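You operate a simulated robot arm through the tools that you are given. There is no shell and no other tool.

Carry out the task below with a simulated robot arm. There is one attempt and no reset: what you move stays moved.

## Task
Lay the yellow strip across the jig's joint and roll the bubbles out.
Fine: turn both vacuum levers on first, leave them on; roller back. Set down upright: press roller. What is to be rubbed or washed off counts as gone when no trace of it is left.

It is judged by the outcome, as a careful person would: the job done as asked, and still so three seconds after it is handed in. It fails if anything else is knocked over, pushed out of place, dropped, spilled or broken.

## Robot
A 6-joint arm with a two-finger parallel gripper, fixed in place. Base frame: the origin is on the floor under the middle of its stand, x ahead of it, y to its left, z up; the work surface is at about z = 862. Lengths are in mm, angles in rad, forces in N, time in s.
With the tool pointing down near the work surface it reaches from about 440 to 860 mm from the base axis. Its first joint turns from -2.007 to 2.007 rad. Payload 4.2 kg.
The TCP is the grasp point between the finger pads, 23 mm short of the fingertips. In the tool frame z runs along the fingers and y along their closing line. The gripper opens to 94 mm. The fingers are 38 mm wide and 10 mm thick; the gripper's body (54 by 96 mm) begins 39 mm behind the TCP.
Orientation is that of the tool frame in the base frame, as a unit quaternion [w, x, y, z]. With the fingers straight down and closing along the base's y, the tool's x points along the base's -x, its y along +y and its z along -z.

## Interface
- The arm moves only by the tool drive_tool. Its argument "commands" is a list of rows, each a list of 7 numbers: the shift along the tool's x, y, z in mm, then the turn, a rotation vector about the tool's x, y, z in rad, then the opening, from 0 (shut) to 1 (fully open). In form: [[x, y, z, wx, wy, wz, hand], ...]. A call has 1 to 20 rows; each row shifts and turns the commanded pose from where the row before left it, along the tool's axes as they then stand. A row lasts 0.2 s, in which the tool goes at most 50 mm and 0.15 rad; a call with a longer step from one row to the next is refused whole, and so is a gripper value outside its range. Where a pose cannot be reached the arm comes as near as it can. A force on the tool above 40 N (or 10 N above the force at the start of the call, whichever is more), or a blocked arm, ends the call early, and 0.2 s more pass. Each finger travels about 108 mm/s and halts on what it meets, pressing with about 27 N; the grip force reading is that of the motor and also rises with nothing between the fingers. The clock runs only during rows and for 0.2 s after the last one: add rows that do not move to give the fingers time. It gives the time, the measured TCP pose, the force on the tool (base axes), the opening and the grip force at its end, in the units of the frame above (readings bear some noise), with the torque about the TCP (base axes, N m) and any sound that the robot's microphone picked up.
- Cameras (640 x 400 px; columns grow to the right, rows downward): "scene" is fixed at [399.3, 648.9, 1642.8]; the picture's right is [-0.93, -0.38, 0.00], its down [-0.26, 0.65, -0.71] and it looks along [0.27, -0.66, -0.70] (base axes); focal length 346 px, centre (320, 200). "wrist" rides on the gripper at [86, 16, -74] in the tool frame; the picture's right is [-0.18, 0.98, 0.00], its down [-0.58, -0.11, -0.81] and it looks along [-0.79, -0.15, 0.59] (tool axes); focal length 243 px, centre (320, 200). There is no depth. A picture from a camera that has moved, and an enlarged one, comes with that camera's place and axes in the base frame and with its lens.
- grab_frame(camera): a new picture of that camera. No time passes.
- lift_body(by): slides the trunk up (or, below 0, down) by that many mm; the arm rides with it, the base frame stays. It gives what a move gives, with no picture.
- close_up(camera, box): a new picture of the part [left, top, right, bottom] of that camera's present view, enlarged. No time passes.
- hand_in(): hands the job in; it is judged then, once.

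Places have to be worked out from the pictures, the camera data and where the tool is seen. Open the gripper and draw the arm clear of the work before you hand the job in, unless the task says otherwise.

The tools are called by a JSON object that holds its "method" and its "body". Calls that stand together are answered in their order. drive_tool: Moves the arm, as the interface text tells. Its arguments: {"type":"object","properties":{"commands":{"type":"array","items":{"type":"array","items":{"type":"number"}}}},"required":["commands"]} The other tools are called the same way: lift_body (by) moves the trunk up or down; grab_frame (camera) takes a picture; close_up (camera, box) takes an enlarged picture of a part of a camera's view; hand_in () hands the job in.

At the start:

```text
t: 0.0
tool_pos: [589.9, -130.9, 1194.2]
tool_rot: [0.0, 0.001, 1.0, 0.0]
force: [0.2, -0.8, -0.3]
moment: [0.02, 0.0, -0.03]
gripper_width: 94.2
finger_force: 0.1
trunk travel left (down, up): [-825.0, 165.0]
```

scene: 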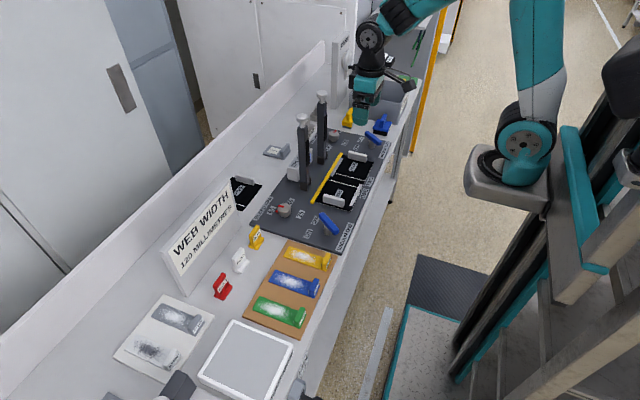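
wrist: 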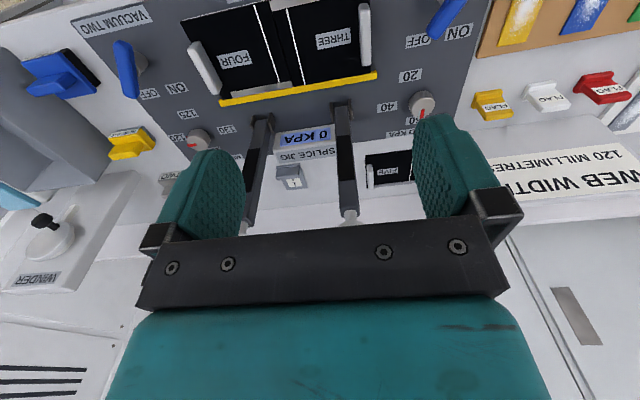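

I start by looking closely at the scene and wrist views to identify the strips, levers, roller and jig.

{"method": "close_up", "body": {"camera": "scene", "box": [240, 80, 400, 180]}}

{"method": "close_up", "body": {"camera": "scene", "box": [240, 160, 400, 260]}}

{"method": "close_up", "body": {"camera": "scene", "box": [100, 220, 356, 380]}}

{"method": "close_up", "body": {"camera": "wrist", "box": [60, 0, 380, 200]}}

{"method": "close_up", "body": {"camera": "wrist", "box": [320, 0, 640, 200]}}

```text
4.00 times, centred on (320, 130) of scene
camera zoom: at [399.3, 648.9, 1642.8], right [-0.93, -0.38, 0.0], down [-0.26, 0.65, -0.71], along [0.27, -0.66, -0.7], focal length 1383 px, centre (320, 480)
```

zoom: 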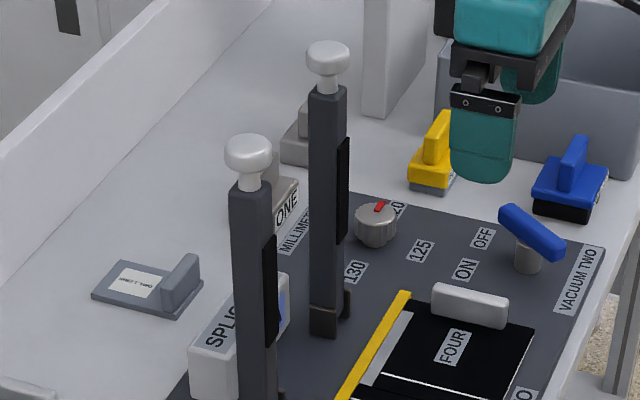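

```text
4.00 times, centred on (320, 210) of scene
camera zoom: at [399.3, 648.9, 1642.8], right [-0.93, -0.38, 0.0], down [-0.26, 0.65, -0.71], along [0.27, -0.66, -0.7], focal length 1383 px, centre (320, 160)
```

zoom: 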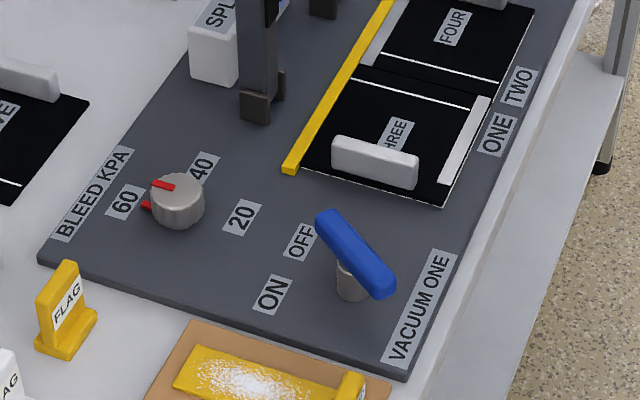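

```text
2.50 times, centred on (228, 300) of scene
camera zoom: at [399.3, 648.9, 1642.8], right [-0.93, -0.38, 0.0], down [-0.26, 0.65, -0.71], along [0.27, -0.66, -0.7], focal length 864 px, centre (550, -50)
```

zoom: 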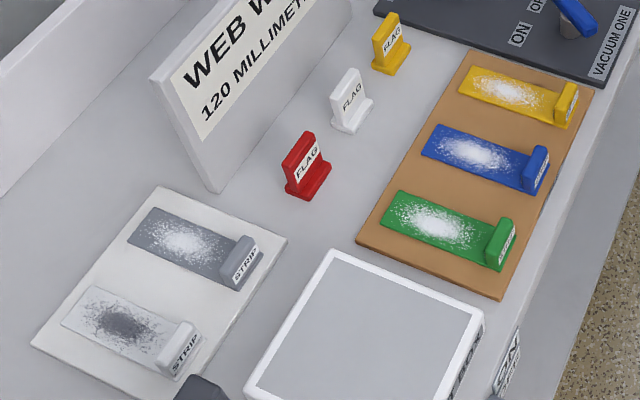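

```text
2.00 times, centred on (220, 100) of wrist
camera zoom: at [502.2, -113.7, 1269.3], right [0.19, 0.98, 0.0], down [0.58, -0.11, 0.81], along [0.79, -0.15, -0.59], focal length 485 px, centre (520, 400)
```

zoom: 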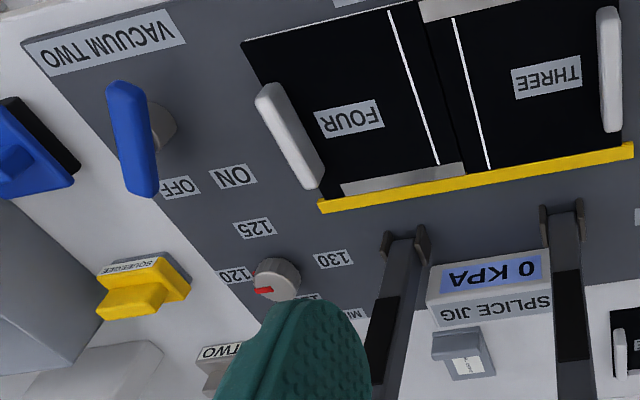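

```text
2.00 times, centred on (480, 100) of wrist
camera zoom: at [502.2, -113.7, 1269.3], right [0.19, 0.98, 0.0], down [0.58, -0.11, 0.81], along [0.79, -0.15, -0.59], focal length 485 px, centre (0, 400)
```

zoom: 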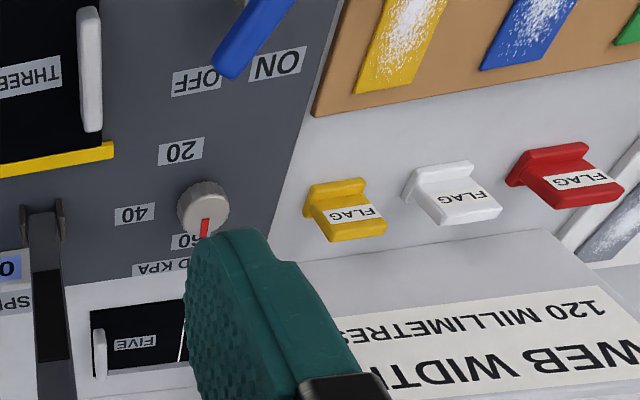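

The jig (dark plate) spans the middle of the bench with two blue vacuum levers, both seemingly at OFF; the yellow strip is on the tan card at about (590,142). I tilt the tool in place so the wrist camera looks down on the bench.

{"method": "drive_tool", "body": {"commands": [[0, 0, 0, 0, 0.15, 0, 1], [0, 0, 0, 0, 0.15, 0, 1], [0, 0, 0, 0, 0.15, 0, 1], [0, 0, 0, 0, 0.15, 0, 1], [0, 0, 0, 0, 0, 0, 1]]}}

{"method": "grab_frame", "body": {"camera": "wrist"}}

```text
t: 1.2
tool_pos: [588.4, -130.3, 1195.6]
tool_rot: [-0.297, 0.001, 0.955, 0.0]
force: [0.6, 0.7, -0.2]
moment: [-0.01, -0.01, -0.01]
gripper_width: 94.0
finger_force: 0.0
trunk travel left (down, up): [-825.0, 165.0]
```

```text
taken
camera wrist: at [559.4, -113.4, 1305.7], right [0.15, 0.98, -0.1], down [0.94, -0.11, 0.34], along [0.32, -0.15, -0.94], focal length 243 px, centre (320, 200)
```

wrist: 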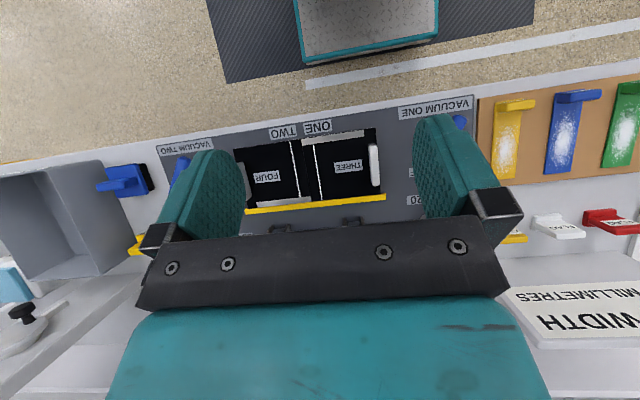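

The view from above works. I zoom in on the blue object, the joint, and the strip card.

{"method": "close_up", "body": {"camera": "wrist", "box": [80, 120, 240, 220]}}

{"method": "close_up", "body": {"camera": "wrist", "box": [230, 110, 406, 220]}}

{"method": "close_up", "body": {"camera": "wrist", "box": [400, 70, 640, 220]}}

{"method": "close_up", "body": {"camera": "scene", "box": [330, 90, 410, 140]}}

{"method": "close_up", "body": {"camera": "scene", "box": [310, 140, 390, 220]}}

```text
4.00 times, centred on (160, 170) of wrist
camera zoom: at [559.4, -113.4, 1305.7], right [0.15, 0.98, -0.1], down [0.94, -0.11, 0.34], along [0.32, -0.15, -0.94], focal length 970 px, centre (960, 320)
```

zoom: 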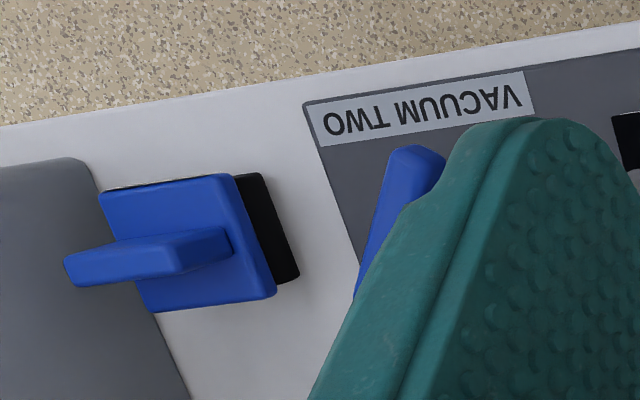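

```text
3.64 times, centred on (318, 165) of wrist
camera zoom: at [559.4, -113.4, 1305.7], right [0.15, 0.98, -0.1], down [0.94, -0.11, 0.34], along [0.32, -0.15, -0.94], focal length 882 px, centre (327, 327)
```

zoom: 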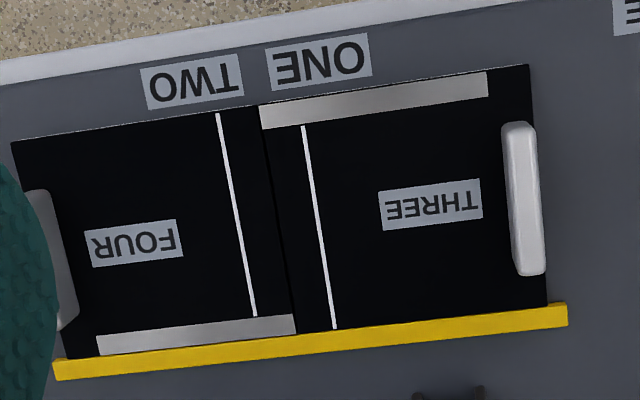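

```text
2.67 times, centred on (520, 145) of wrist
camera zoom: at [559.4, -113.4, 1305.7], right [0.15, 0.98, -0.1], down [0.94, -0.11, 0.34], along [0.32, -0.15, -0.94], focal length 647 px, centre (-213, 347)
```

zoom: 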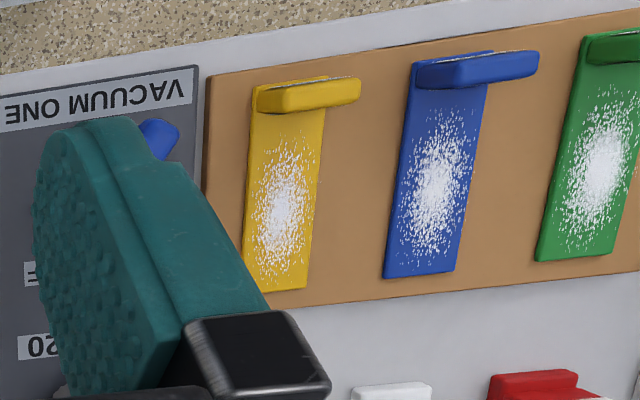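

```text
8.00 times, centred on (370, 115) of scene
camera zoom: at [399.3, 648.9, 1642.8], right [-0.93, -0.38, 0.0], down [-0.26, 0.65, -0.71], along [0.27, -0.66, -0.7], focal length 2766 px, centre (-80, 880)
```

zoom: 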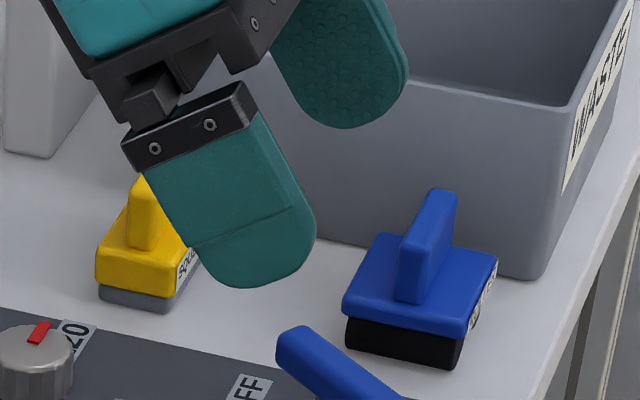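

```text
5.00 times, centred on (350, 180) of scene
camera zoom: at [399.3, 648.9, 1642.8], right [-0.93, -0.38, 0.0], down [-0.26, 0.65, -0.71], along [0.27, -0.66, -0.7], focal length 1729 px, centre (170, 300)
```

zoom: 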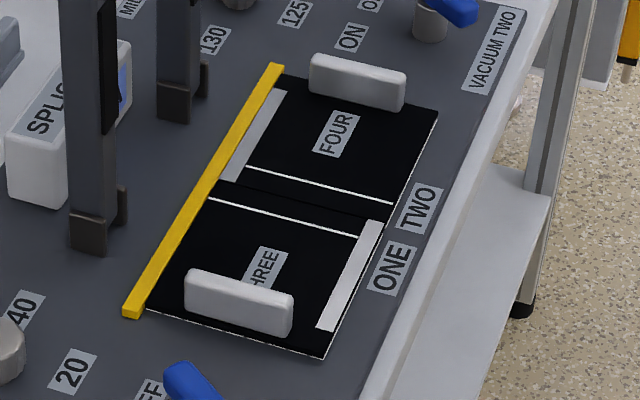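

There's a yellow squeegee and a blue block near the WASTE bin, but I haven't found the press roller with certainty. I move the arm to +y to survey the left end of the bench.

{"method": "drive_tool", "body": {"commands": [[0, 50, 0, 0, 0, 0, 1], [0, 50, 0, 0, 0, 0, 1], [0, 50, 0, 0, 0, 0, 1], [0, 50, 0, 0, 0, 0, 1], [0, 50, 0, 0, 0, 0, 1], [0, 50, 0, 0, 0, 0, 1], [0, 50, 0, 0, 0, 0, 1], [0, 0, 0, 0, 0, 0, 1]]}}

{"method": "grab_frame", "body": {"camera": "wrist"}}

{"method": "grab_frame", "body": {"camera": "scene"}}

```text
t: 3.0
tool_pos: [559.7, 203.5, 1171.8]
tool_rot: [-0.293, 0.001, 0.956, 0.001]
force: [-0.4, 0.4, -0.3]
moment: [-0.01, -0.01, -0.01]
gripper_width: 94.3
finger_force: 0.1
out of reach, approached as far as the arm can: row 6, 7
trunk travel left (down, up): [-825.0, 165.0]
```

```text
taken
camera wrist: at [530.2, 220.5, 1282.5], right [0.15, 0.98, -0.1], down [0.93, -0.11, 0.34], along [0.32, -0.15, -0.93], focal length 243 px, centre (320, 200)
```

wrist: 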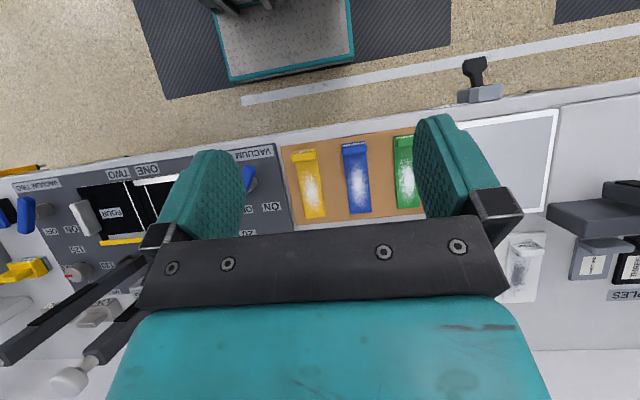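

```text
taken
```

scene: 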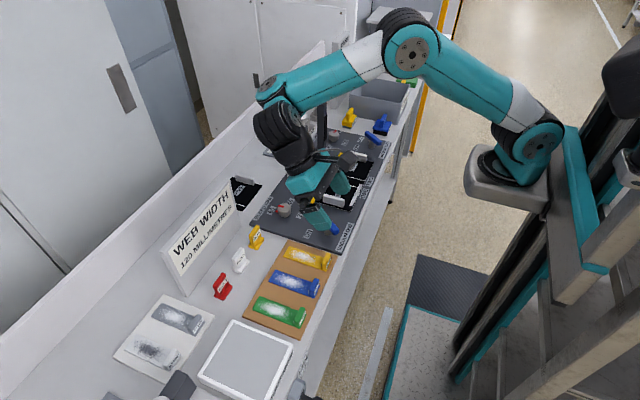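

The picture shows more items on the far left. I zoom in on those and on the small tool at the bench's front edge.

{"method": "close_up", "body": {"camera": "wrist", "box": [480, 160, 640, 320]}}

{"method": "close_up", "body": {"camera": "wrist", "box": [430, 40, 590, 140]}}

{"method": "close_up", "body": {"camera": "wrist", "box": [270, 120, 430, 240]}}

{"method": "close_up", "body": {"camera": "wrist", "box": [0, 150, 200, 300]}}

{"method": "close_up", "body": {"camera": "scene", "box": [60, 340, 340, 400]}}

```text
2.50 times, centred on (560, 240) of wrist
camera zoom: at [530.2, 220.5, 1282.5], right [0.15, 0.98, -0.1], down [0.93, -0.11, 0.34], along [0.32, -0.15, -0.93], focal length 606 px, centre (-280, 100)
```

zoom: 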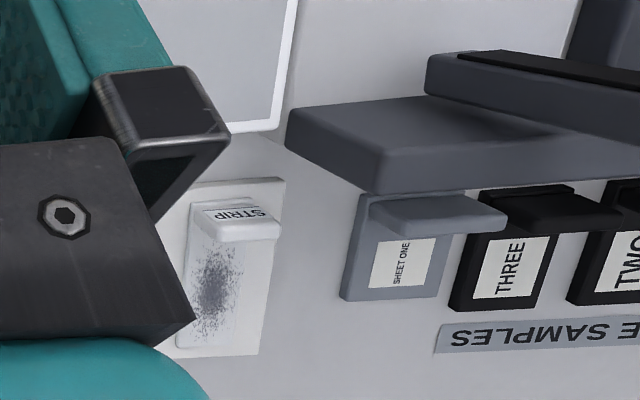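

```text
4.00 times, centred on (510, 90) of wrist
camera zoom: at [530.2, 220.5, 1282.5], right [0.15, 0.98, -0.1], down [0.93, -0.11, 0.34], along [0.32, -0.15, -0.93], focal length 970 px, centre (-440, 640)
```

zoom: 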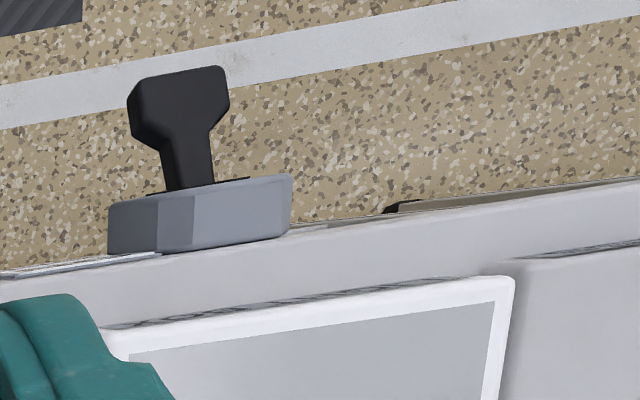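

```text
3.33 times, centred on (350, 180) of wrist
camera zoom: at [530.2, 220.5, 1282.5], right [0.15, 0.98, -0.1], down [0.93, -0.11, 0.34], along [0.32, -0.15, -0.93], focal length 809 px, centre (220, 267)
```

zoom: 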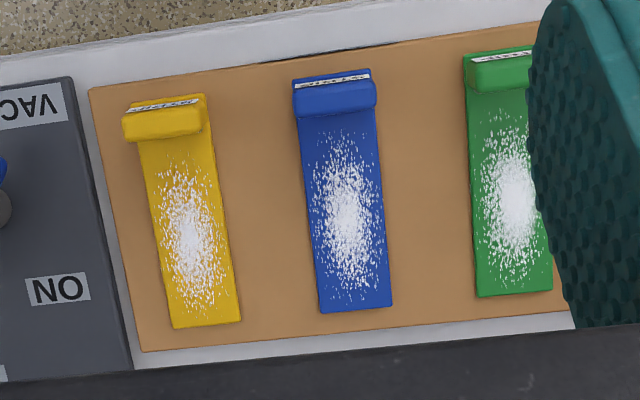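

```text
2.67 times, centred on (100, 225) of wrist
camera zoom: at [530.2, 220.5, 1282.5], right [0.15, 0.98, -0.1], down [0.93, -0.11, 0.34], along [0.32, -0.15, -0.93], focal length 647 px, centre (907, 133)
```

zoom: 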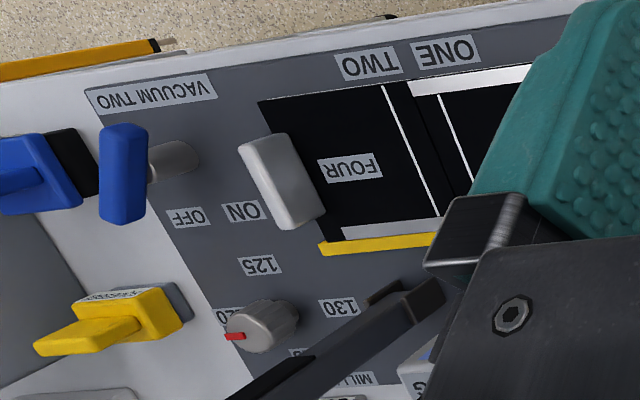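

```text
2.29 times, centred on (200, 370) of scene
camera zoom: at [399.3, 648.9, 1642.8], right [-0.93, -0.38, 0.0], down [-0.26, 0.65, -0.71], along [0.27, -0.66, -0.7], focal length 790 px, centre (594, -189)
```

zoom: 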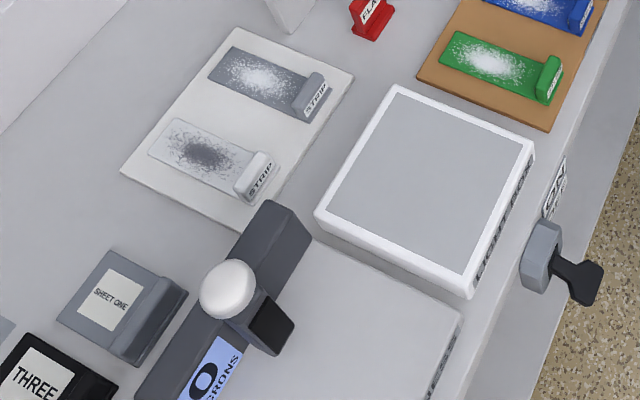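

The item on the edge is a rotary switch and the left block is a micrometer gauge, so the blue block by the WASTE bin is the likely roller. I move toward −y to read its label.

{"method": "drive_tool", "body": {"commands": [[0, -50, 0, 0, 0, 0, 1], [0, -50, 0, 0, 0, 0, 1], [0, -50, 0, 0, 0, 0, 1], [0, -50, 0, 0, 0, 0, 1], [0, -50, 0, 0, 0, 0, 1], [0, -50, 0, 0, 0, 0, 1], [0, -50, 0, 0, 0, 0, 1], [0, -50, 0, 0, 0, 0, 1], [0, -50, 0, 0, 0, 0, 1], [0, -50, 0, 0, 0, 0, 1], [0, 0, 0, 0, 0, 0, 1]]}}

{"method": "grab_frame", "body": {"camera": "wrist"}}

```text
t: 5.4
tool_pos: [559.4, -298.4, 1173.9]
tool_rot: [-0.296, 0.001, 0.955, 0.0]
force: [-0.6, -0.1, -0.7]
moment: [0.01, -0.02, 0.0]
gripper_width: 94.1
finger_force: 0.0
trunk travel left (down, up): [-825.0, 165.0]
```

```text
taken
camera wrist: at [531.5, -280.6, 1284.0], right [0.15, 0.98, -0.1], down [0.93, -0.11, 0.34], along [0.32, -0.15, -0.94], focal length 243 px, centre (320, 200)
```

wrist: 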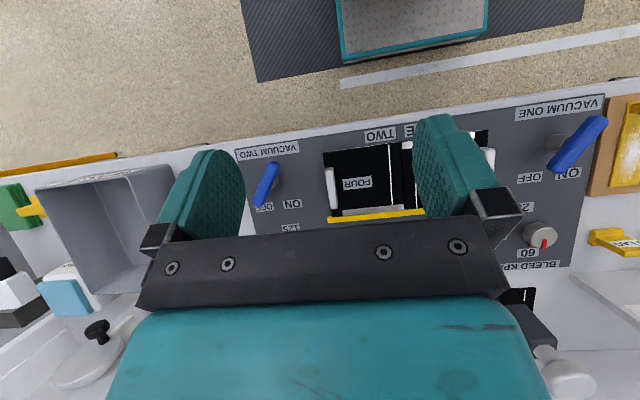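

More items appear beyond the WASTE bin (green block, white/blue block). I move further −y to inspect them.

{"method": "drive_tool", "body": {"commands": [[0, -50, 0, 0, 0, 0, 1], [0, -50, 0, 0, 0, 0, 1], [0, -50, 0, 0, 0, 0, 1], [0, 0, 0, 0, 0, 0, 1]]}}

{"method": "grab_frame", "body": {"camera": "wrist"}}

{"method": "close_up", "body": {"camera": "wrist", "box": [0, 120, 220, 360]}}

{"method": "close_up", "body": {"camera": "wrist", "box": [220, 110, 440, 230]}}

{"method": "close_up", "body": {"camera": "scene", "box": [330, 60, 430, 140]}}

```text
t: 6.4
tool_pos: [544.9, -436.8, 1162.5]
tool_rot: [-0.295, 0.001, 0.956, -0.001]
force: [-0.4, 0.7, -0.2]
moment: [0.02, 0.02, 0.02]
gripper_width: 94.1
finger_force: 0.0
out of reach, approached as far as the arm can: row 3
trunk travel left (down, up): [-825.0, 165.0]
```

```text
taken
camera wrist: at [516.0, -419.7, 1271.9], right [0.15, 0.98, -0.1], down [0.93, -0.11, 0.34], along [0.32, -0.15, -0.93], focal length 243 px, centre (320, 200)
```

wrist: 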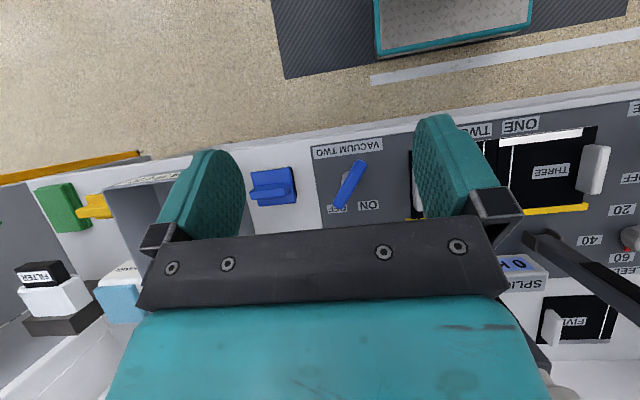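

```text
1.67 times, centred on (110, 240) of wrist
camera zoom: at [516.0, -419.7, 1271.9], right [0.15, 0.98, -0.1], down [0.93, -0.11, 0.34], along [0.32, -0.15, -0.93], focal length 404 px, centre (670, 133)
```

zoom: 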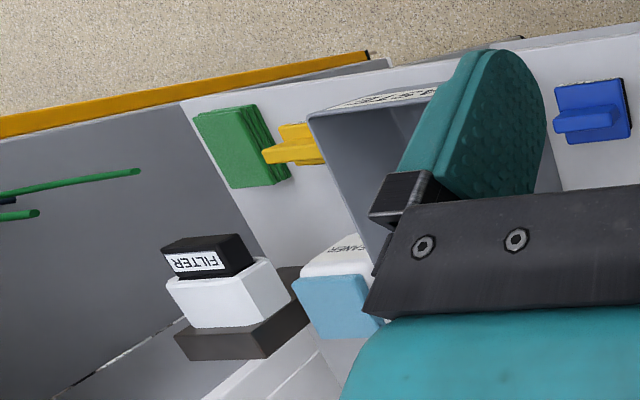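

```text
2.91 times, centred on (330, 170) of wrist
camera zoom: at [516.0, -419.7, 1271.9], right [0.15, 0.98, -0.1], down [0.93, -0.11, 0.34], along [0.32, -0.15, -0.93], focal length 706 px, centre (291, 287)
```

zoom: 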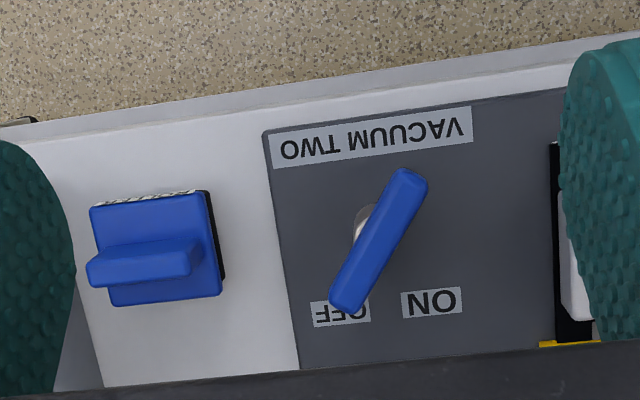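

```text
5.00 times, centred on (380, 100) of scene
camera zoom: at [399.3, 648.9, 1642.8], right [-0.93, -0.38, 0.0], down [-0.26, 0.65, -0.71], along [0.27, -0.66, -0.7], focal length 1729 px, centre (20, 700)
```

zoom: 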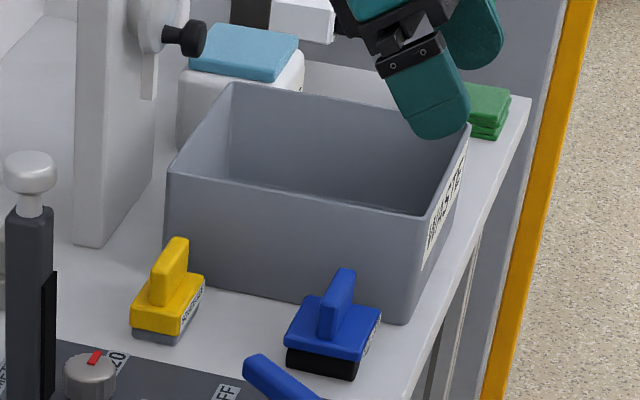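

The blue block's label faces the robot side, so I untilt the tool and pull back and down to read it.

{"method": "drive_tool", "body": {"commands": [[0, 0, 0, 0, -0.15, 0, 1], [0, 0, 0, 0, -0.15, 0, 1], [0, 0, 0, 0, -0.15, 0, 1], [0, 0, 0, 0, -0.15, 0, 1], [45, 0, 30, 0, 0, 0, 1], [45, 0, 30, 0, 0, 0, 1], [0, 0, 40, 0, 0, 0, 1], [0, 0, 0, 0, 0, 0, 1]]}}

{"method": "grab_frame", "body": {"camera": "wrist"}}

```text
refused: row 5 steps farther than a row can; nothing moved
```

```text
taken
camera wrist: at [516.0, -419.7, 1271.9], right [0.15, 0.98, -0.1], down [0.93, -0.11, 0.34], along [0.32, -0.15, -0.93], focal length 243 px, centre (320, 200)
```

wrist: 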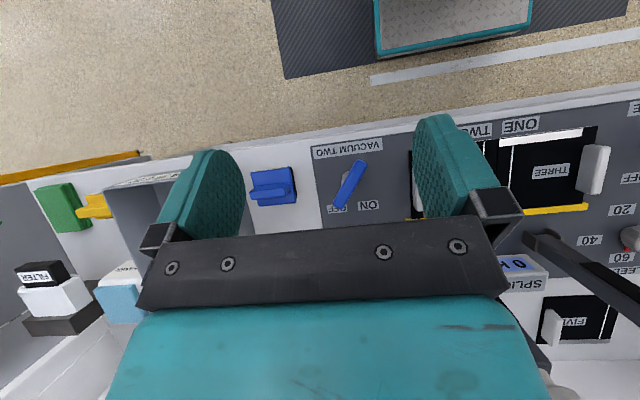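

The call was refused because one row exceeded 50 mm; I repeat with smaller steps.

{"method": "drive_tool", "body": {"commands": [[0, 0, 0, 0, -0.15, 0, 1], [0, 0, 0, 0, -0.15, 0, 1], [0, 0, 0, 0, -0.15, 0, 1], [0, 0, 0, 0, -0.15, 0, 1], [30, 0, 30, 0, 0, 0, 1], [30, 0, 30, 0, 0, 0, 1], [30, 0, 30, 0, 0, 0, 1], [0, 0, 0, 0, 0, 0, 1]]}}

{"method": "grab_frame", "body": {"camera": "wrist"}}

```text
t: 8.2
tool_pos: [452.3, -434.8, 1073.5]
tool_rot: [0.0, 0.001, 1.0, 0.0]
force: [0.1, 0.5, 0.6]
moment: [0.0, 0.02, -0.02]
gripper_width: 93.8
finger_force: 0.1
trunk travel left (down, up): [-825.0, 165.0]
```

```text
taken
camera wrist: at [366.6, -418.0, 1146.9], right [0.18, 0.98, 0.0], down [0.58, -0.11, 0.81], along [0.79, -0.15, -0.59], focal length 243 px, centre (320, 200)
```

wrist: 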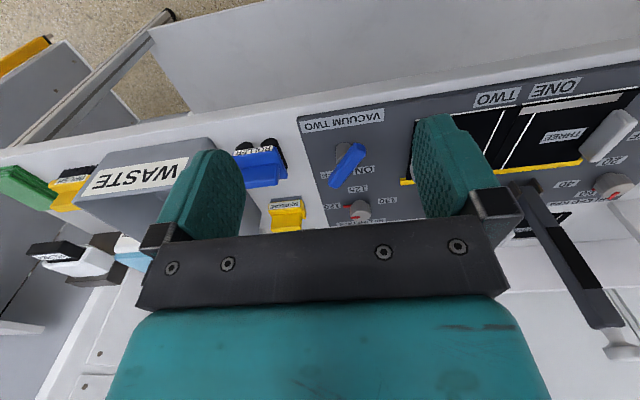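

{"method": "close_up", "body": {"camera": "wrist", "box": [220, 120, 320, 220]}}

{"method": "close_up", "body": {"camera": "wrist", "box": [300, 90, 420, 230]}}

{"method": "close_up", "body": {"camera": "wrist", "box": [470, 70, 640, 210]}}

```text
4.00 times, centred on (270, 170) of wrist
camera zoom: at [366.6, -418.0, 1146.9], right [0.18, 0.98, 0.0], down [0.58, -0.11, 0.81], along [0.79, -0.15, -0.59], focal length 970 px, centre (520, 320)
```

zoom: 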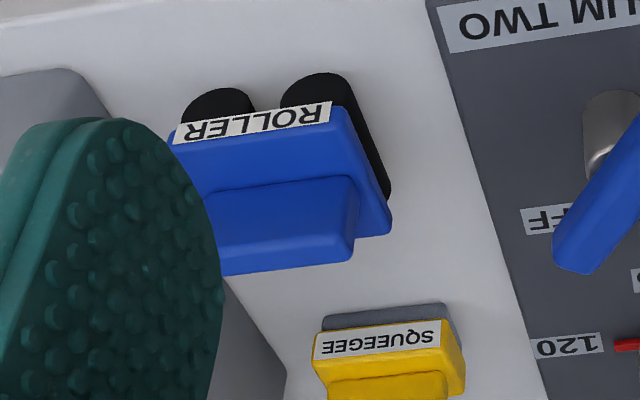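

```text
2.86 times, centred on (360, 160) of wrist
camera zoom: at [366.6, -418.0, 1146.9], right [0.18, 0.98, 0.0], down [0.58, -0.11, 0.81], along [0.79, -0.15, -0.59], focal length 693 px, centre (206, 314)
```

zoom: 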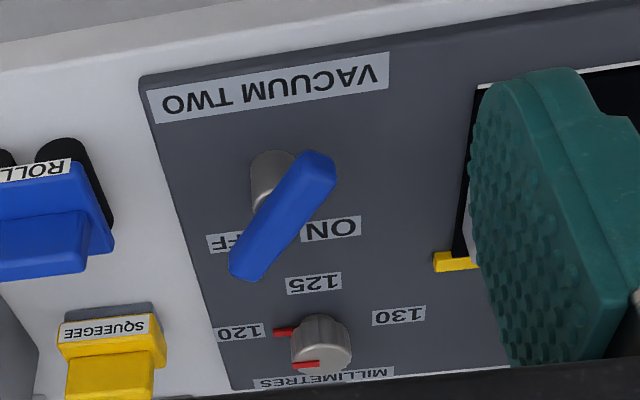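

```text
2.86 times, centred on (555, 140) of wrist
camera zoom: at [366.6, -418.0, 1146.9], right [0.18, 0.98, 0.0], down [0.58, -0.11, 0.81], along [0.79, -0.15, -0.59], focal length 693 px, centre (-351, 371)
```

zoom: 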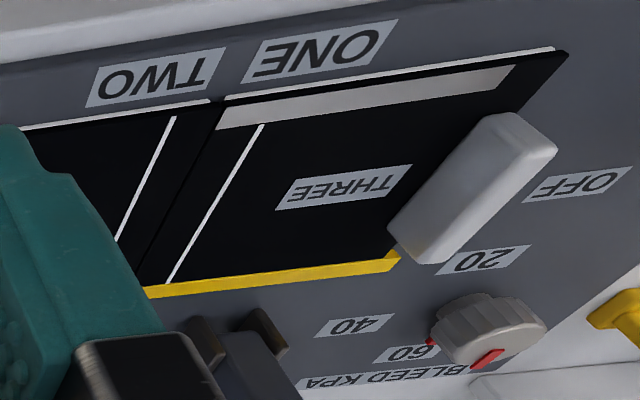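

The label reads ROLLER (two black rolls underneath, handle ridge along y). I zoom further on lever TWO to fix its pivot, bar height and direction.

{"method": "close_up", "body": {"camera": "wrist", "box": [315, 130, 385, 200]}}

{"method": "close_up", "body": {"camera": "scene", "box": [350, 115, 400, 155]}}

```text
5.71 times, centred on (350, 165) of wrist
camera zoom: at [366.6, -418.0, 1146.9], right [0.18, 0.98, 0.0], down [0.58, -0.11, 0.81], along [0.79, -0.15, -0.59], focal length 1386 px, centre (149, 400)
```

zoom: 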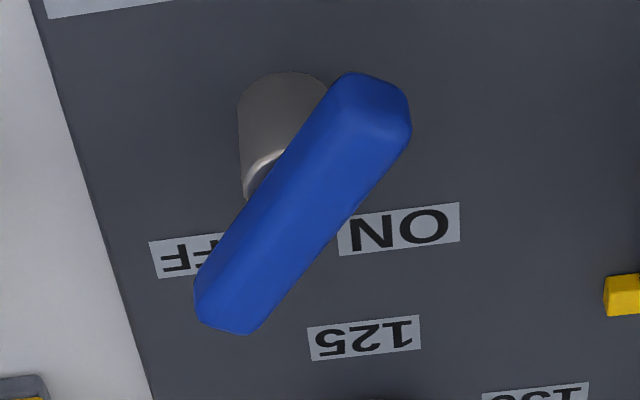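

```text
10.00 times, centred on (375, 135) of scene
camera zoom: at [399.3, 648.9, 1642.8], right [-0.93, -0.38, 0.0], down [-0.26, 0.65, -0.71], along [0.27, -0.66, -0.7], focal length 3458 px, centre (-230, 850)
```

zoom: 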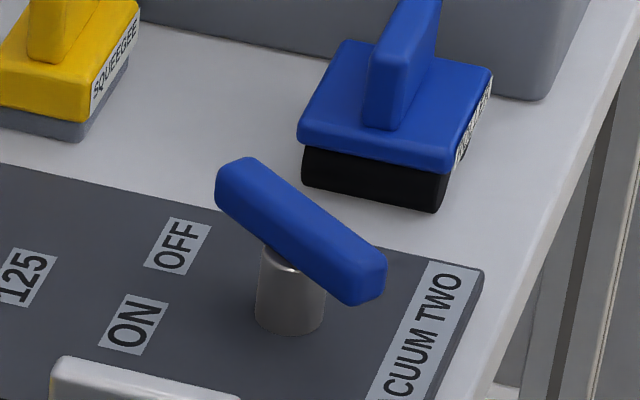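

From the two views lever TWO's bar is centred on its post at about (618,−427), bar height z≈902–915, pointing at −33° (OFF); ON is at about +30°. I move above it, with fingers part-open and aligned to the bar.

{"method": "drive_tool", "body": {"commands": [[-42, 2, 15, 0, 0, 0, 0.45], [-42, 2, 15, 0, 0, 0, 0.45], [-42, 2, 15, 0, 0, 0, 0.45], [-40, 2, 18, 0, 0, 0, 0.45], [0, 0, 0, 0, 0, 0.1425, 0.45], [0, 0, 0, 0, 0, 0.1425, 0.45], [0, 0, 0, 0, 0, 0.1425, 0.45], [0, 0, 0, 0, 0, 0.1425, 0.45], [0, 0, 0, 0, 0, 0, 0.45]]}}

{"method": "close_up", "body": {"camera": "scene", "box": [320, 80, 420, 160]}}

{"method": "grab_frame", "body": {"camera": "wrist"}}

```text
t: 10.2
tool_pos: [621.1, -429.0, 1008.2]
tool_rot: [-0.001, 0.282, 0.959, -0.001]
force: [-0.4, 0.2, 0.4]
moment: [0.01, 0.0, 0.02]
gripper_width: 42.1
finger_force: 0.0
trunk travel left (down, up): [-825.0, 165.0]
```

```text
5.00 times, centred on (370, 120) of scene
camera zoom: at [399.3, 648.9, 1642.8], right [-0.93, -0.38, 0.0], down [-0.26, 0.65, -0.71], along [0.27, -0.66, -0.7], focal length 1729 px, centre (70, 600)
```

zoom: 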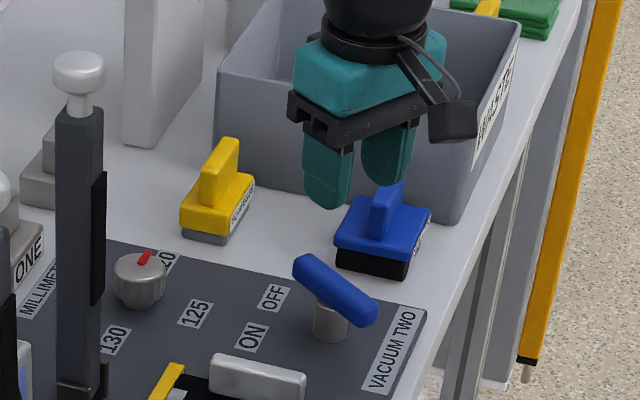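

```text
taken
camera wrist: at [556.6, -366.7, 1083.5], right [0.69, 0.73, 0.0], down [0.43, -0.41, 0.81], along [0.59, -0.55, -0.59], focal length 243 px, centre (320, 200)
```

wrist: 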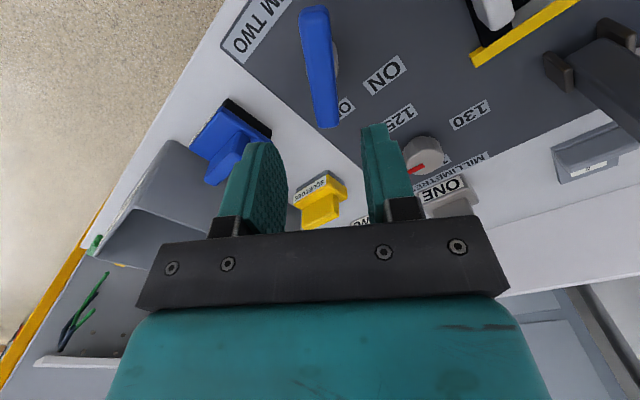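

The wrist image shows the bar exactly under the TCP and aligned with the fingers. I descend so the tips straddle the bar (tips ≈ z 903) and close to a loose gap.

{"method": "drive_tool", "body": {"commands": [[0, 0, 30, 0, 0, 0, 0.45], [0, 0, 30, 0, 0, 0, 0.45], [0, 0, 20, 0, 0, 0, 0.45], [0, 0, 0, 0, 0, 0, 0.3], [0, 0, 0, 0, 0, 0, 0.22], [0, 0, 0, 0, 0, 0, 0.22]]}}

{"method": "close_up", "body": {"camera": "scene", "box": [345, 105, 405, 155]}}

{"method": "grab_frame", "body": {"camera": "wrist"}}

```text
t: 11.6
tool_pos: [619.7, -428.9, 930.9]
tool_rot: [0.0, 0.281, 0.96, 0.0]
force: [1.6, 3.6, 0.7]
moment: [0.05, -0.05, 0.06]
gripper_width: 22.9
finger_force: 2.1
trunk travel left (down, up): [-825.0, 165.0]
```

```text
8.00 times, centred on (375, 130) of scene
camera zoom: at [399.3, 648.9, 1642.8], right [-0.93, -0.38, 0.0], down [-0.26, 0.65, -0.71], along [0.27, -0.66, -0.7], focal length 2766 px, centre (-120, 760)
```

zoom: 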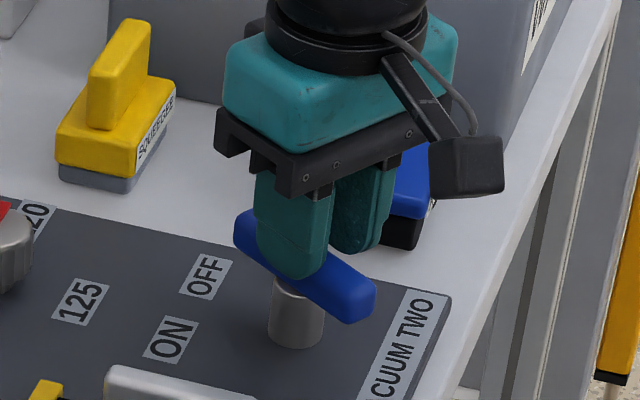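

```text
taken
camera wrist: at [555.2, -366.9, 1004.8], right [0.69, 0.73, 0.0], down [0.43, -0.41, 0.81], along [0.59, -0.55, -0.59], focal length 243 px, centre (320, 200)
```

wrist: 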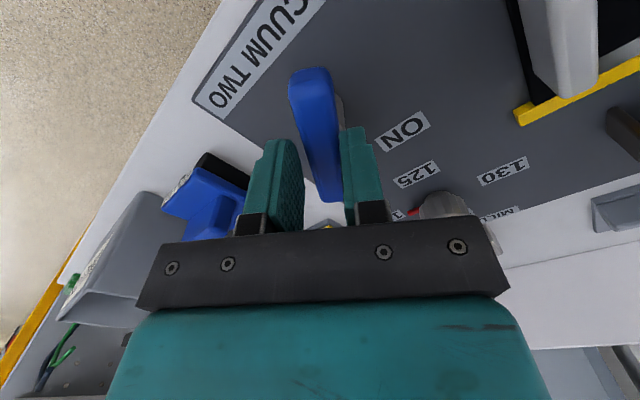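

One finger lightly touches the bar (3–4 N), so I shift 2 mm toward it and rotate about the post by about −1.05 rad about the tool z (counter‑clockwise from above) to swing the lever to ON.

{"method": "drive_tool", "body": {"commands": [[0, 2, 0, 0, 0, 0, 0.22], [0, 0, 0, 0, 0, -0.12, 0.22], [0, 0, 0, 0, 0, -0.12, 0.22], [0, 0, 0, 0, 0, -0.12, 0.22], [0, 0, 0, 0, 0, -0.12, 0.22], [0, 0, 0, 0, 0, -0.12, 0.22], [0, 0, 0, 0, 0, -0.12, 0.22], [0, 0, 0, 0, 0, -0.12, 0.22], [0, 0, 0, 0, 0, -0.12, 0.22], [0, 0, 0, 0, 0, 0, 0.22]]}}

{"method": "close_up", "body": {"camera": "scene", "box": [345, 105, 405, 155]}}

{"method": "grab_frame", "body": {"camera": "wrist"}}

```text
t: 13.8
tool_pos: [620.7, -428.1, 928.4]
tool_rot: [0.001, -0.194, 0.981, 0.0]
force: [0.3, -13.9, 0.5]
moment: [-0.34, 0.05, 0.01]
gripper_width: 26.3
finger_force: 7.0
trunk travel left (down, up): [-825.0, 165.0]
```

```text
8.00 times, centred on (375, 130) of scene
camera zoom: at [399.3, 648.9, 1642.8], right [-0.93, -0.38, 0.0], down [-0.26, 0.65, -0.71], along [0.27, -0.66, -0.7], focal length 2766 px, centre (-120, 760)
```

zoom: 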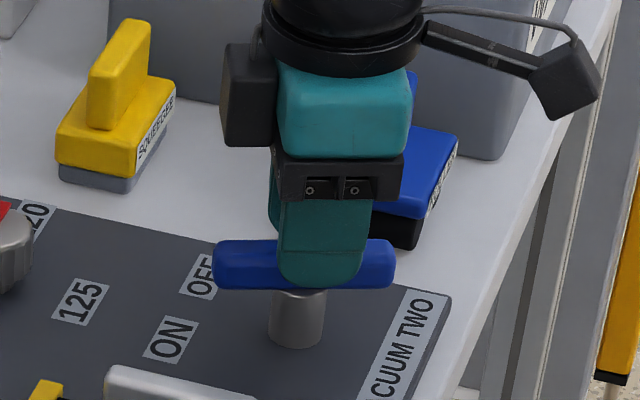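

```text
taken
camera wrist: at [534.9, -444.7, 1003.3], right [-0.2, 0.98, 0.0], down [0.58, 0.12, 0.81], along [0.79, 0.16, -0.59], focal length 243 px, centre (320, 200)
```

wrist: 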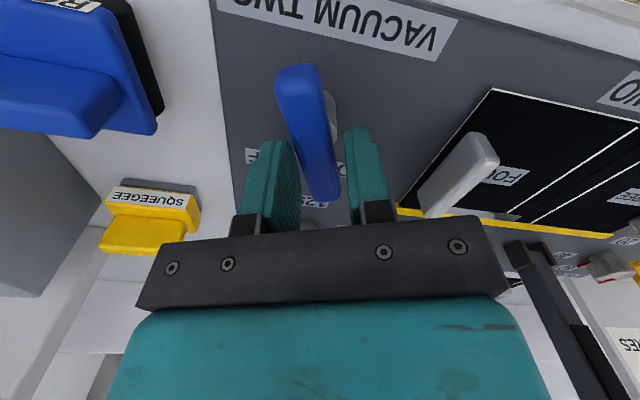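

The lever lags within the loose gap, so I close the grip fully to align the bar with the fingers, then check the forces.

{"method": "drive_tool", "body": {"commands": [[0, -1.5, 0, 0, 0, 0, 0.15], [0, 0, 0, 0, 0, 0, 0.05], [0, 0, 0, 0, 0, 0, 0], [0, 0, 0, 0, 0, 0, 0]]}}

{"method": "grab_frame", "body": {"camera": "wrist"}}

```text
t: 14.8
tool_pos: [623.7, -432.1, 928.4]
tool_rot: [0.001, -0.194, 0.981, -0.001]
force: [10.6, -27.9, -3.9]
moment: [-0.82, 0.21, -0.08]
gripper_width: 19.6
finger_force: 44.6
trunk travel left (down, up): [-825.0, 165.0]
```

```text
taken
camera wrist: at [536.4, -447.3, 1003.2], right [-0.2, 0.98, 0.0], down [0.58, 0.12, 0.81], along [0.79, 0.16, -0.59], focal length 243 px, centre (320, 200)
```

wrist: 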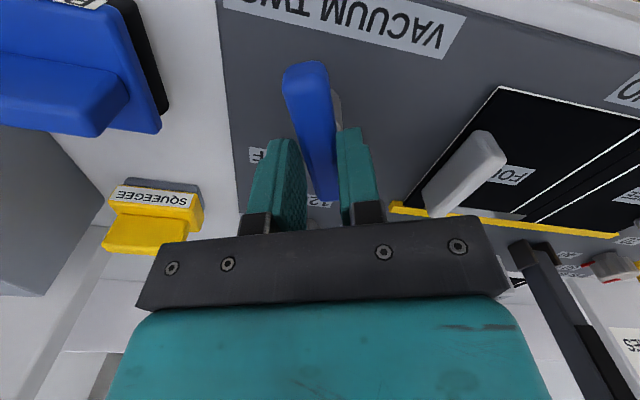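

The tool is pushed by ~28 N toward −tool‑y, meaning the post is a few mm that way and the bar lags about 7°. I shift −3.5 mm to centre on the pivot and re-read.

{"method": "drive_tool", "body": {"commands": [[0, -2, 0, 0, 0, 0, 0], [0, -1.5, 0, 0, 0, 0, 0], [0, 0, 0, 0, 0, 0, 0], [0, 0, 0, 0, 0, 0, 0]]}}

{"method": "close_up", "body": {"camera": "wrist", "box": [220, 40, 420, 240]}}

```text
t: 15.8
tool_pos: [621.8, -431.5, 929.1]
tool_rot: [0.0, -0.194, 0.981, 0.001]
force: [-1.2, -6.7, 9.3]
moment: [0.46, -0.86, 0.01]
gripper_width: 19.8
finger_force: 45.6
trunk travel left (down, up): [-825.0, 165.0]
```

```text
2.00 times, centred on (320, 140) of wrist
camera zoom: at [536.7, -448.0, 1003.4], right [-0.2, 0.98, 0.0], down [0.58, 0.12, 0.81], along [0.79, 0.17, -0.59], focal length 485 px, centre (320, 320)
```

zoom: 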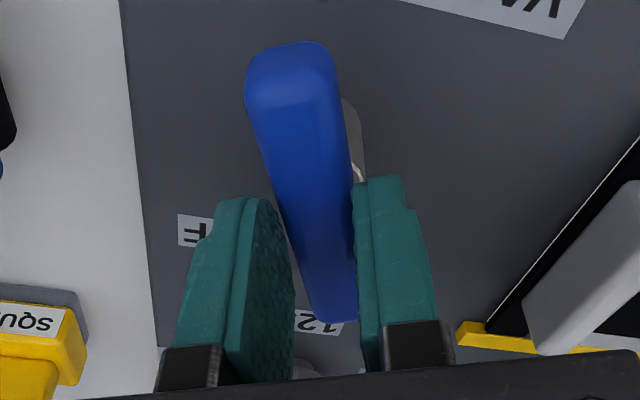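

Forces are now near zero, but a gap of 19.8 mm suggests the tips are pinching the post rather than the bar. I open, align with the bar, slide 28 mm outward along it, lower a little and grip the bar's end instead.

{"method": "drive_tool", "body": {"commands": [[0, 0, 0, 0, 0, 0, 0.3], [0, 0, 0, 0, 0, 0, 0.45], [0, 0, 0, 0, 0, 0.12, 0.45], [-28, 0, 0, 0, 0, 0, 0.45], [0, 0, 8, 0, 0, 0, 0.45], [0, 0, 0, 0, 0, 0, 0.45]]}}

{"method": "close_up", "body": {"camera": "wrist", "box": [220, 40, 420, 240]}}

{"method": "close_up", "body": {"camera": "scene", "box": [345, 105, 405, 155]}}

```text
t: 17.2
tool_pos: [649.7, -422.5, 921.7]
tool_rot: [0.0, -0.135, 0.991, 0.0]
force: [0.2, -0.8, 0.3]
moment: [0.04, 0.01, 0.01]
gripper_width: 42.3
finger_force: 0.1
trunk travel left (down, up): [-825.0, 165.0]
```

```text
2.00 times, centred on (320, 140) of wrist
camera zoom: at [562.2, -429.6, 995.5], right [-0.08, 1.0, 0.0], down [0.59, 0.05, 0.81], along [0.8, 0.07, -0.59], focal length 485 px, centre (320, 320)
```

zoom: 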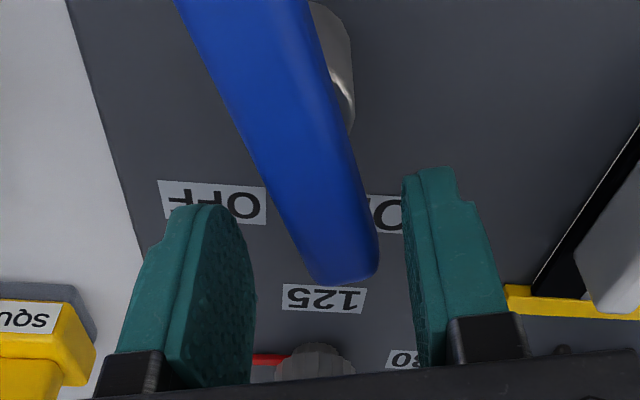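

```text
8.00 times, centred on (375, 130) of scene
camera zoom: at [399.3, 648.9, 1642.8], right [-0.93, -0.38, 0.0], down [-0.26, 0.65, -0.71], along [0.27, -0.66, -0.7], focal length 2766 px, centre (-120, 760)
```

zoom: 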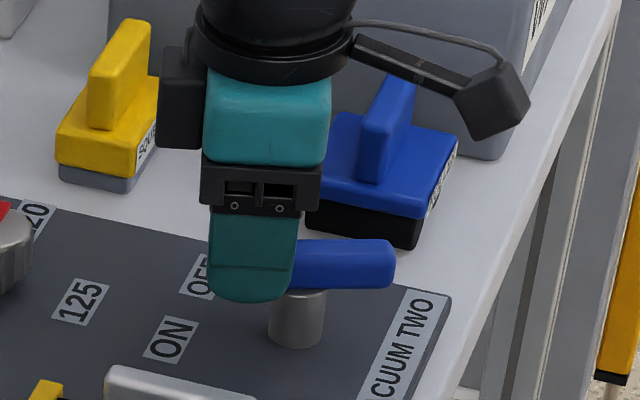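

The bar end is 7 mm beyond the TCP and about 4–5 mm to +tool‑y, lagging ~4.5°. I centre on it and grip the bar's end.

{"method": "drive_tool", "body": {"commands": [[2, 4.5, 0, 0, 0, 0.08, 0.4], [0, 0, 0, 0, 0, 0, 0.2], [0, 0, 0, 0, 0, 0, 0], [0, 0, 0, 0, 0, 0, 0], [0, 0, 0, 0, 0, 0, 0]]}}

{"method": "close_up", "body": {"camera": "wrist", "box": [220, 40, 420, 240]}}

```text
t: 18.0
tool_pos: [646.5, -425.8, 921.2]
tool_rot: [0.001, -0.09, 0.996, -0.008]
force: [-4.3, -26.7, -13.7]
moment: [0.21, -0.57, 0.51]
gripper_width: 19.8
finger_force: 44.8
trunk travel left (down, up): [-825.0, 165.0]
stopped in row 4: the force on the tool passed its limit at 42 N (the readings are from after the stop); the commanded pose is now the measured one
```

```text
2.00 times, centred on (320, 140) of wrist
camera zoom: at [558.7, -423.1, 995.0], right [0.0, 1.0, -0.01], down [0.59, 0.01, 0.81], along [0.81, -0.01, -0.59], focal length 485 px, centre (320, 320)
```

zoom: 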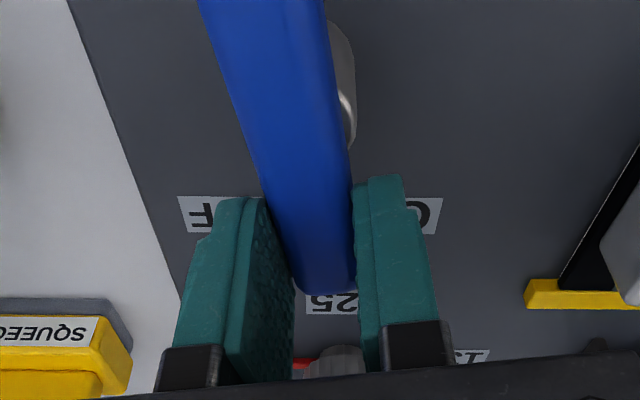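

The grip now holds the bar (19.8 mm wide) aligned with the fingers at about +10°, with some side load from offset. I relieve it by 2 mm and drive along the arc about the post (radius ≈25 mm) toward ON.

{"method": "drive_tool", "body": {"commands": [[0, -2, -1, 0, 0, 0, 0], [0.1, 2.2, 0, 0, 0, -0.0875, 0], [0.1, 2.2, 0, 0, 0, -0.0875, 0], [0.1, 2.2, 0, 0, 0, -0.0875, 0], [0.1, 2.2, 0, 0, 0, -0.0875, 0], [0, 0, 0, 0, 0, 0, 0]]}}

{"method": "close_up", "body": {"camera": "scene", "box": [345, 105, 405, 155]}}

{"method": "grab_frame", "body": {"camera": "wrist"}}

```text
t: 19.4
tool_pos: [645.1, -418.3, 920.7]
tool_rot: [0.0, -0.264, 0.965, -0.006]
force: [3.8, -20.2, -18.6]
moment: [0.15, 0.04, 0.4]
gripper_width: 20.1
finger_force: 45.1
trunk travel left (down, up): [-825.0, 165.0]
stopped in row 6: the force on the tool passed its limit at 40 N (the readings are from after the stop); the commanded pose is now the measured one
```

```text
8.00 times, centred on (375, 130) of scene
camera zoom: at [399.3, 648.9, 1642.8], right [-0.93, -0.38, 0.0], down [-0.26, 0.65, -0.71], along [0.27, -0.66, -0.7], focal length 2766 px, centre (-120, 760)
```

zoom: 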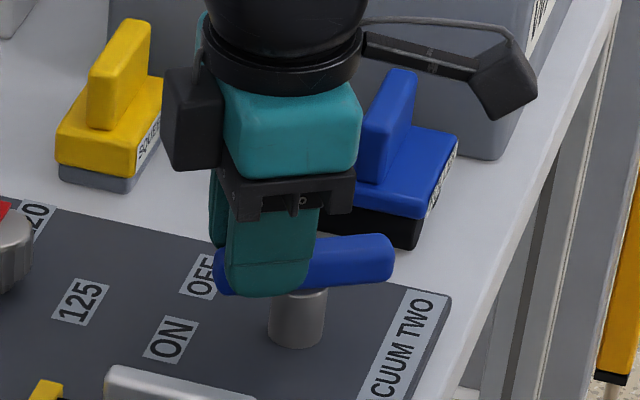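

```text
taken
camera wrist: at [561.6, -446.0, 995.9], right [-0.34, 0.94, -0.01], down [0.55, 0.21, 0.8], along [0.76, 0.27, -0.59], focal length 243 px, centre (320, 200)
```

wrist: 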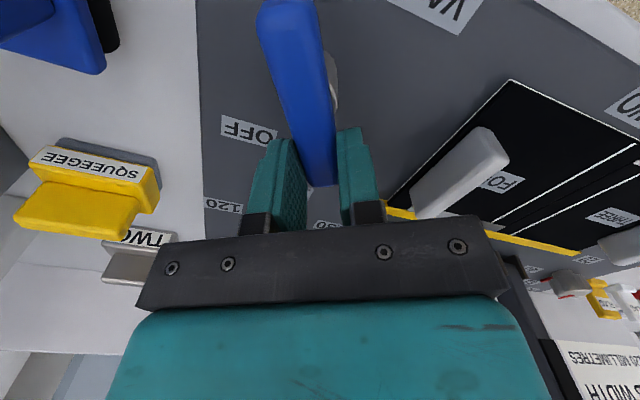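

The lever is at about +30° now and the force rose, possibly at the stop. I open the fingers and look at the lever and the kPa display.

{"method": "drive_tool", "body": {"commands": [[0, 0, 0, 0, 0, 0, 0.2], [0, 0, 0, 0, 0, 0, 0.42], [0, 0, -40, 0, 0, 0, 0.45], [0, 0, -40, 0, 0, 0, 0.45], [0, 0, 0, 0, 0, 0, 0.45]]}}

{"method": "grab_frame", "body": {"camera": "wrist"}}

{"method": "close_up", "body": {"camera": "scene", "box": [345, 105, 405, 155]}}

{"method": "close_up", "body": {"camera": "scene", "box": [280, 120, 340, 180]}}

```text
t: 20.6
tool_pos: [643.7, -414.2, 1001.0]
tool_rot: [-0.001, -0.265, 0.964, -0.005]
force: [-0.3, 0.0, 0.4]
moment: [0.01, -0.01, 0.02]
gripper_width: 42.5
finger_force: 0.0
trunk travel left (down, up): [-825.0, 165.0]
```

```text
taken
camera wrist: at [561.0, -442.3, 1075.7], right [-0.34, 0.94, -0.01], down [0.55, 0.21, 0.81], along [0.76, 0.27, -0.59], focal length 243 px, centre (320, 200)
```

wrist: 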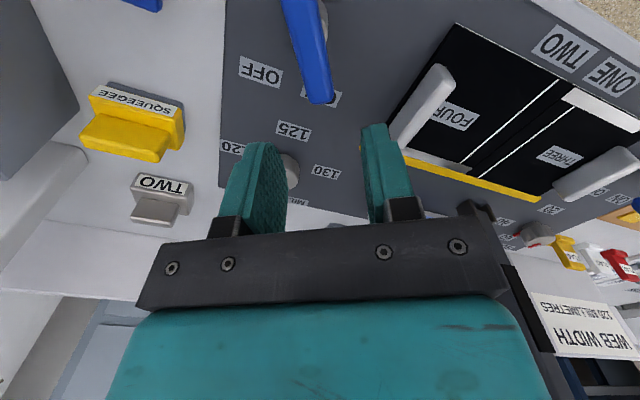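

```text
8.00 times, centred on (375, 130) of scene
camera zoom: at [399.3, 648.9, 1642.8], right [-0.93, -0.38, 0.0], down [-0.26, 0.65, -0.71], along [0.27, -0.66, -0.7], focal length 2766 px, centre (-120, 760)
```

zoom: 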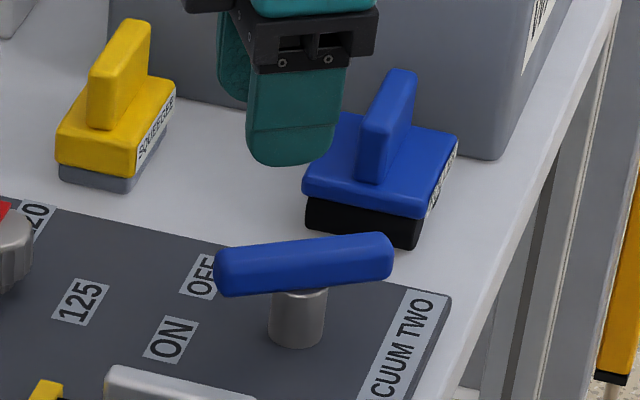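

```text
6.67 times, centred on (310, 150) of scene
camera zoom: at [399.3, 648.9, 1642.8], right [-0.93, -0.38, 0.0], down [-0.26, 0.65, -0.71], along [0.27, -0.66, -0.7], focal length 2305 px, centre (387, 533)
```

zoom: 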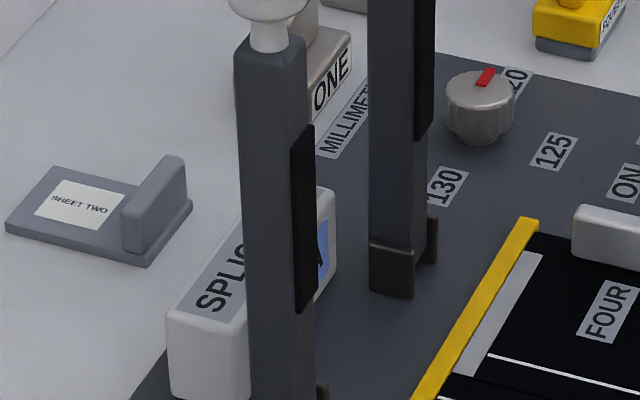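

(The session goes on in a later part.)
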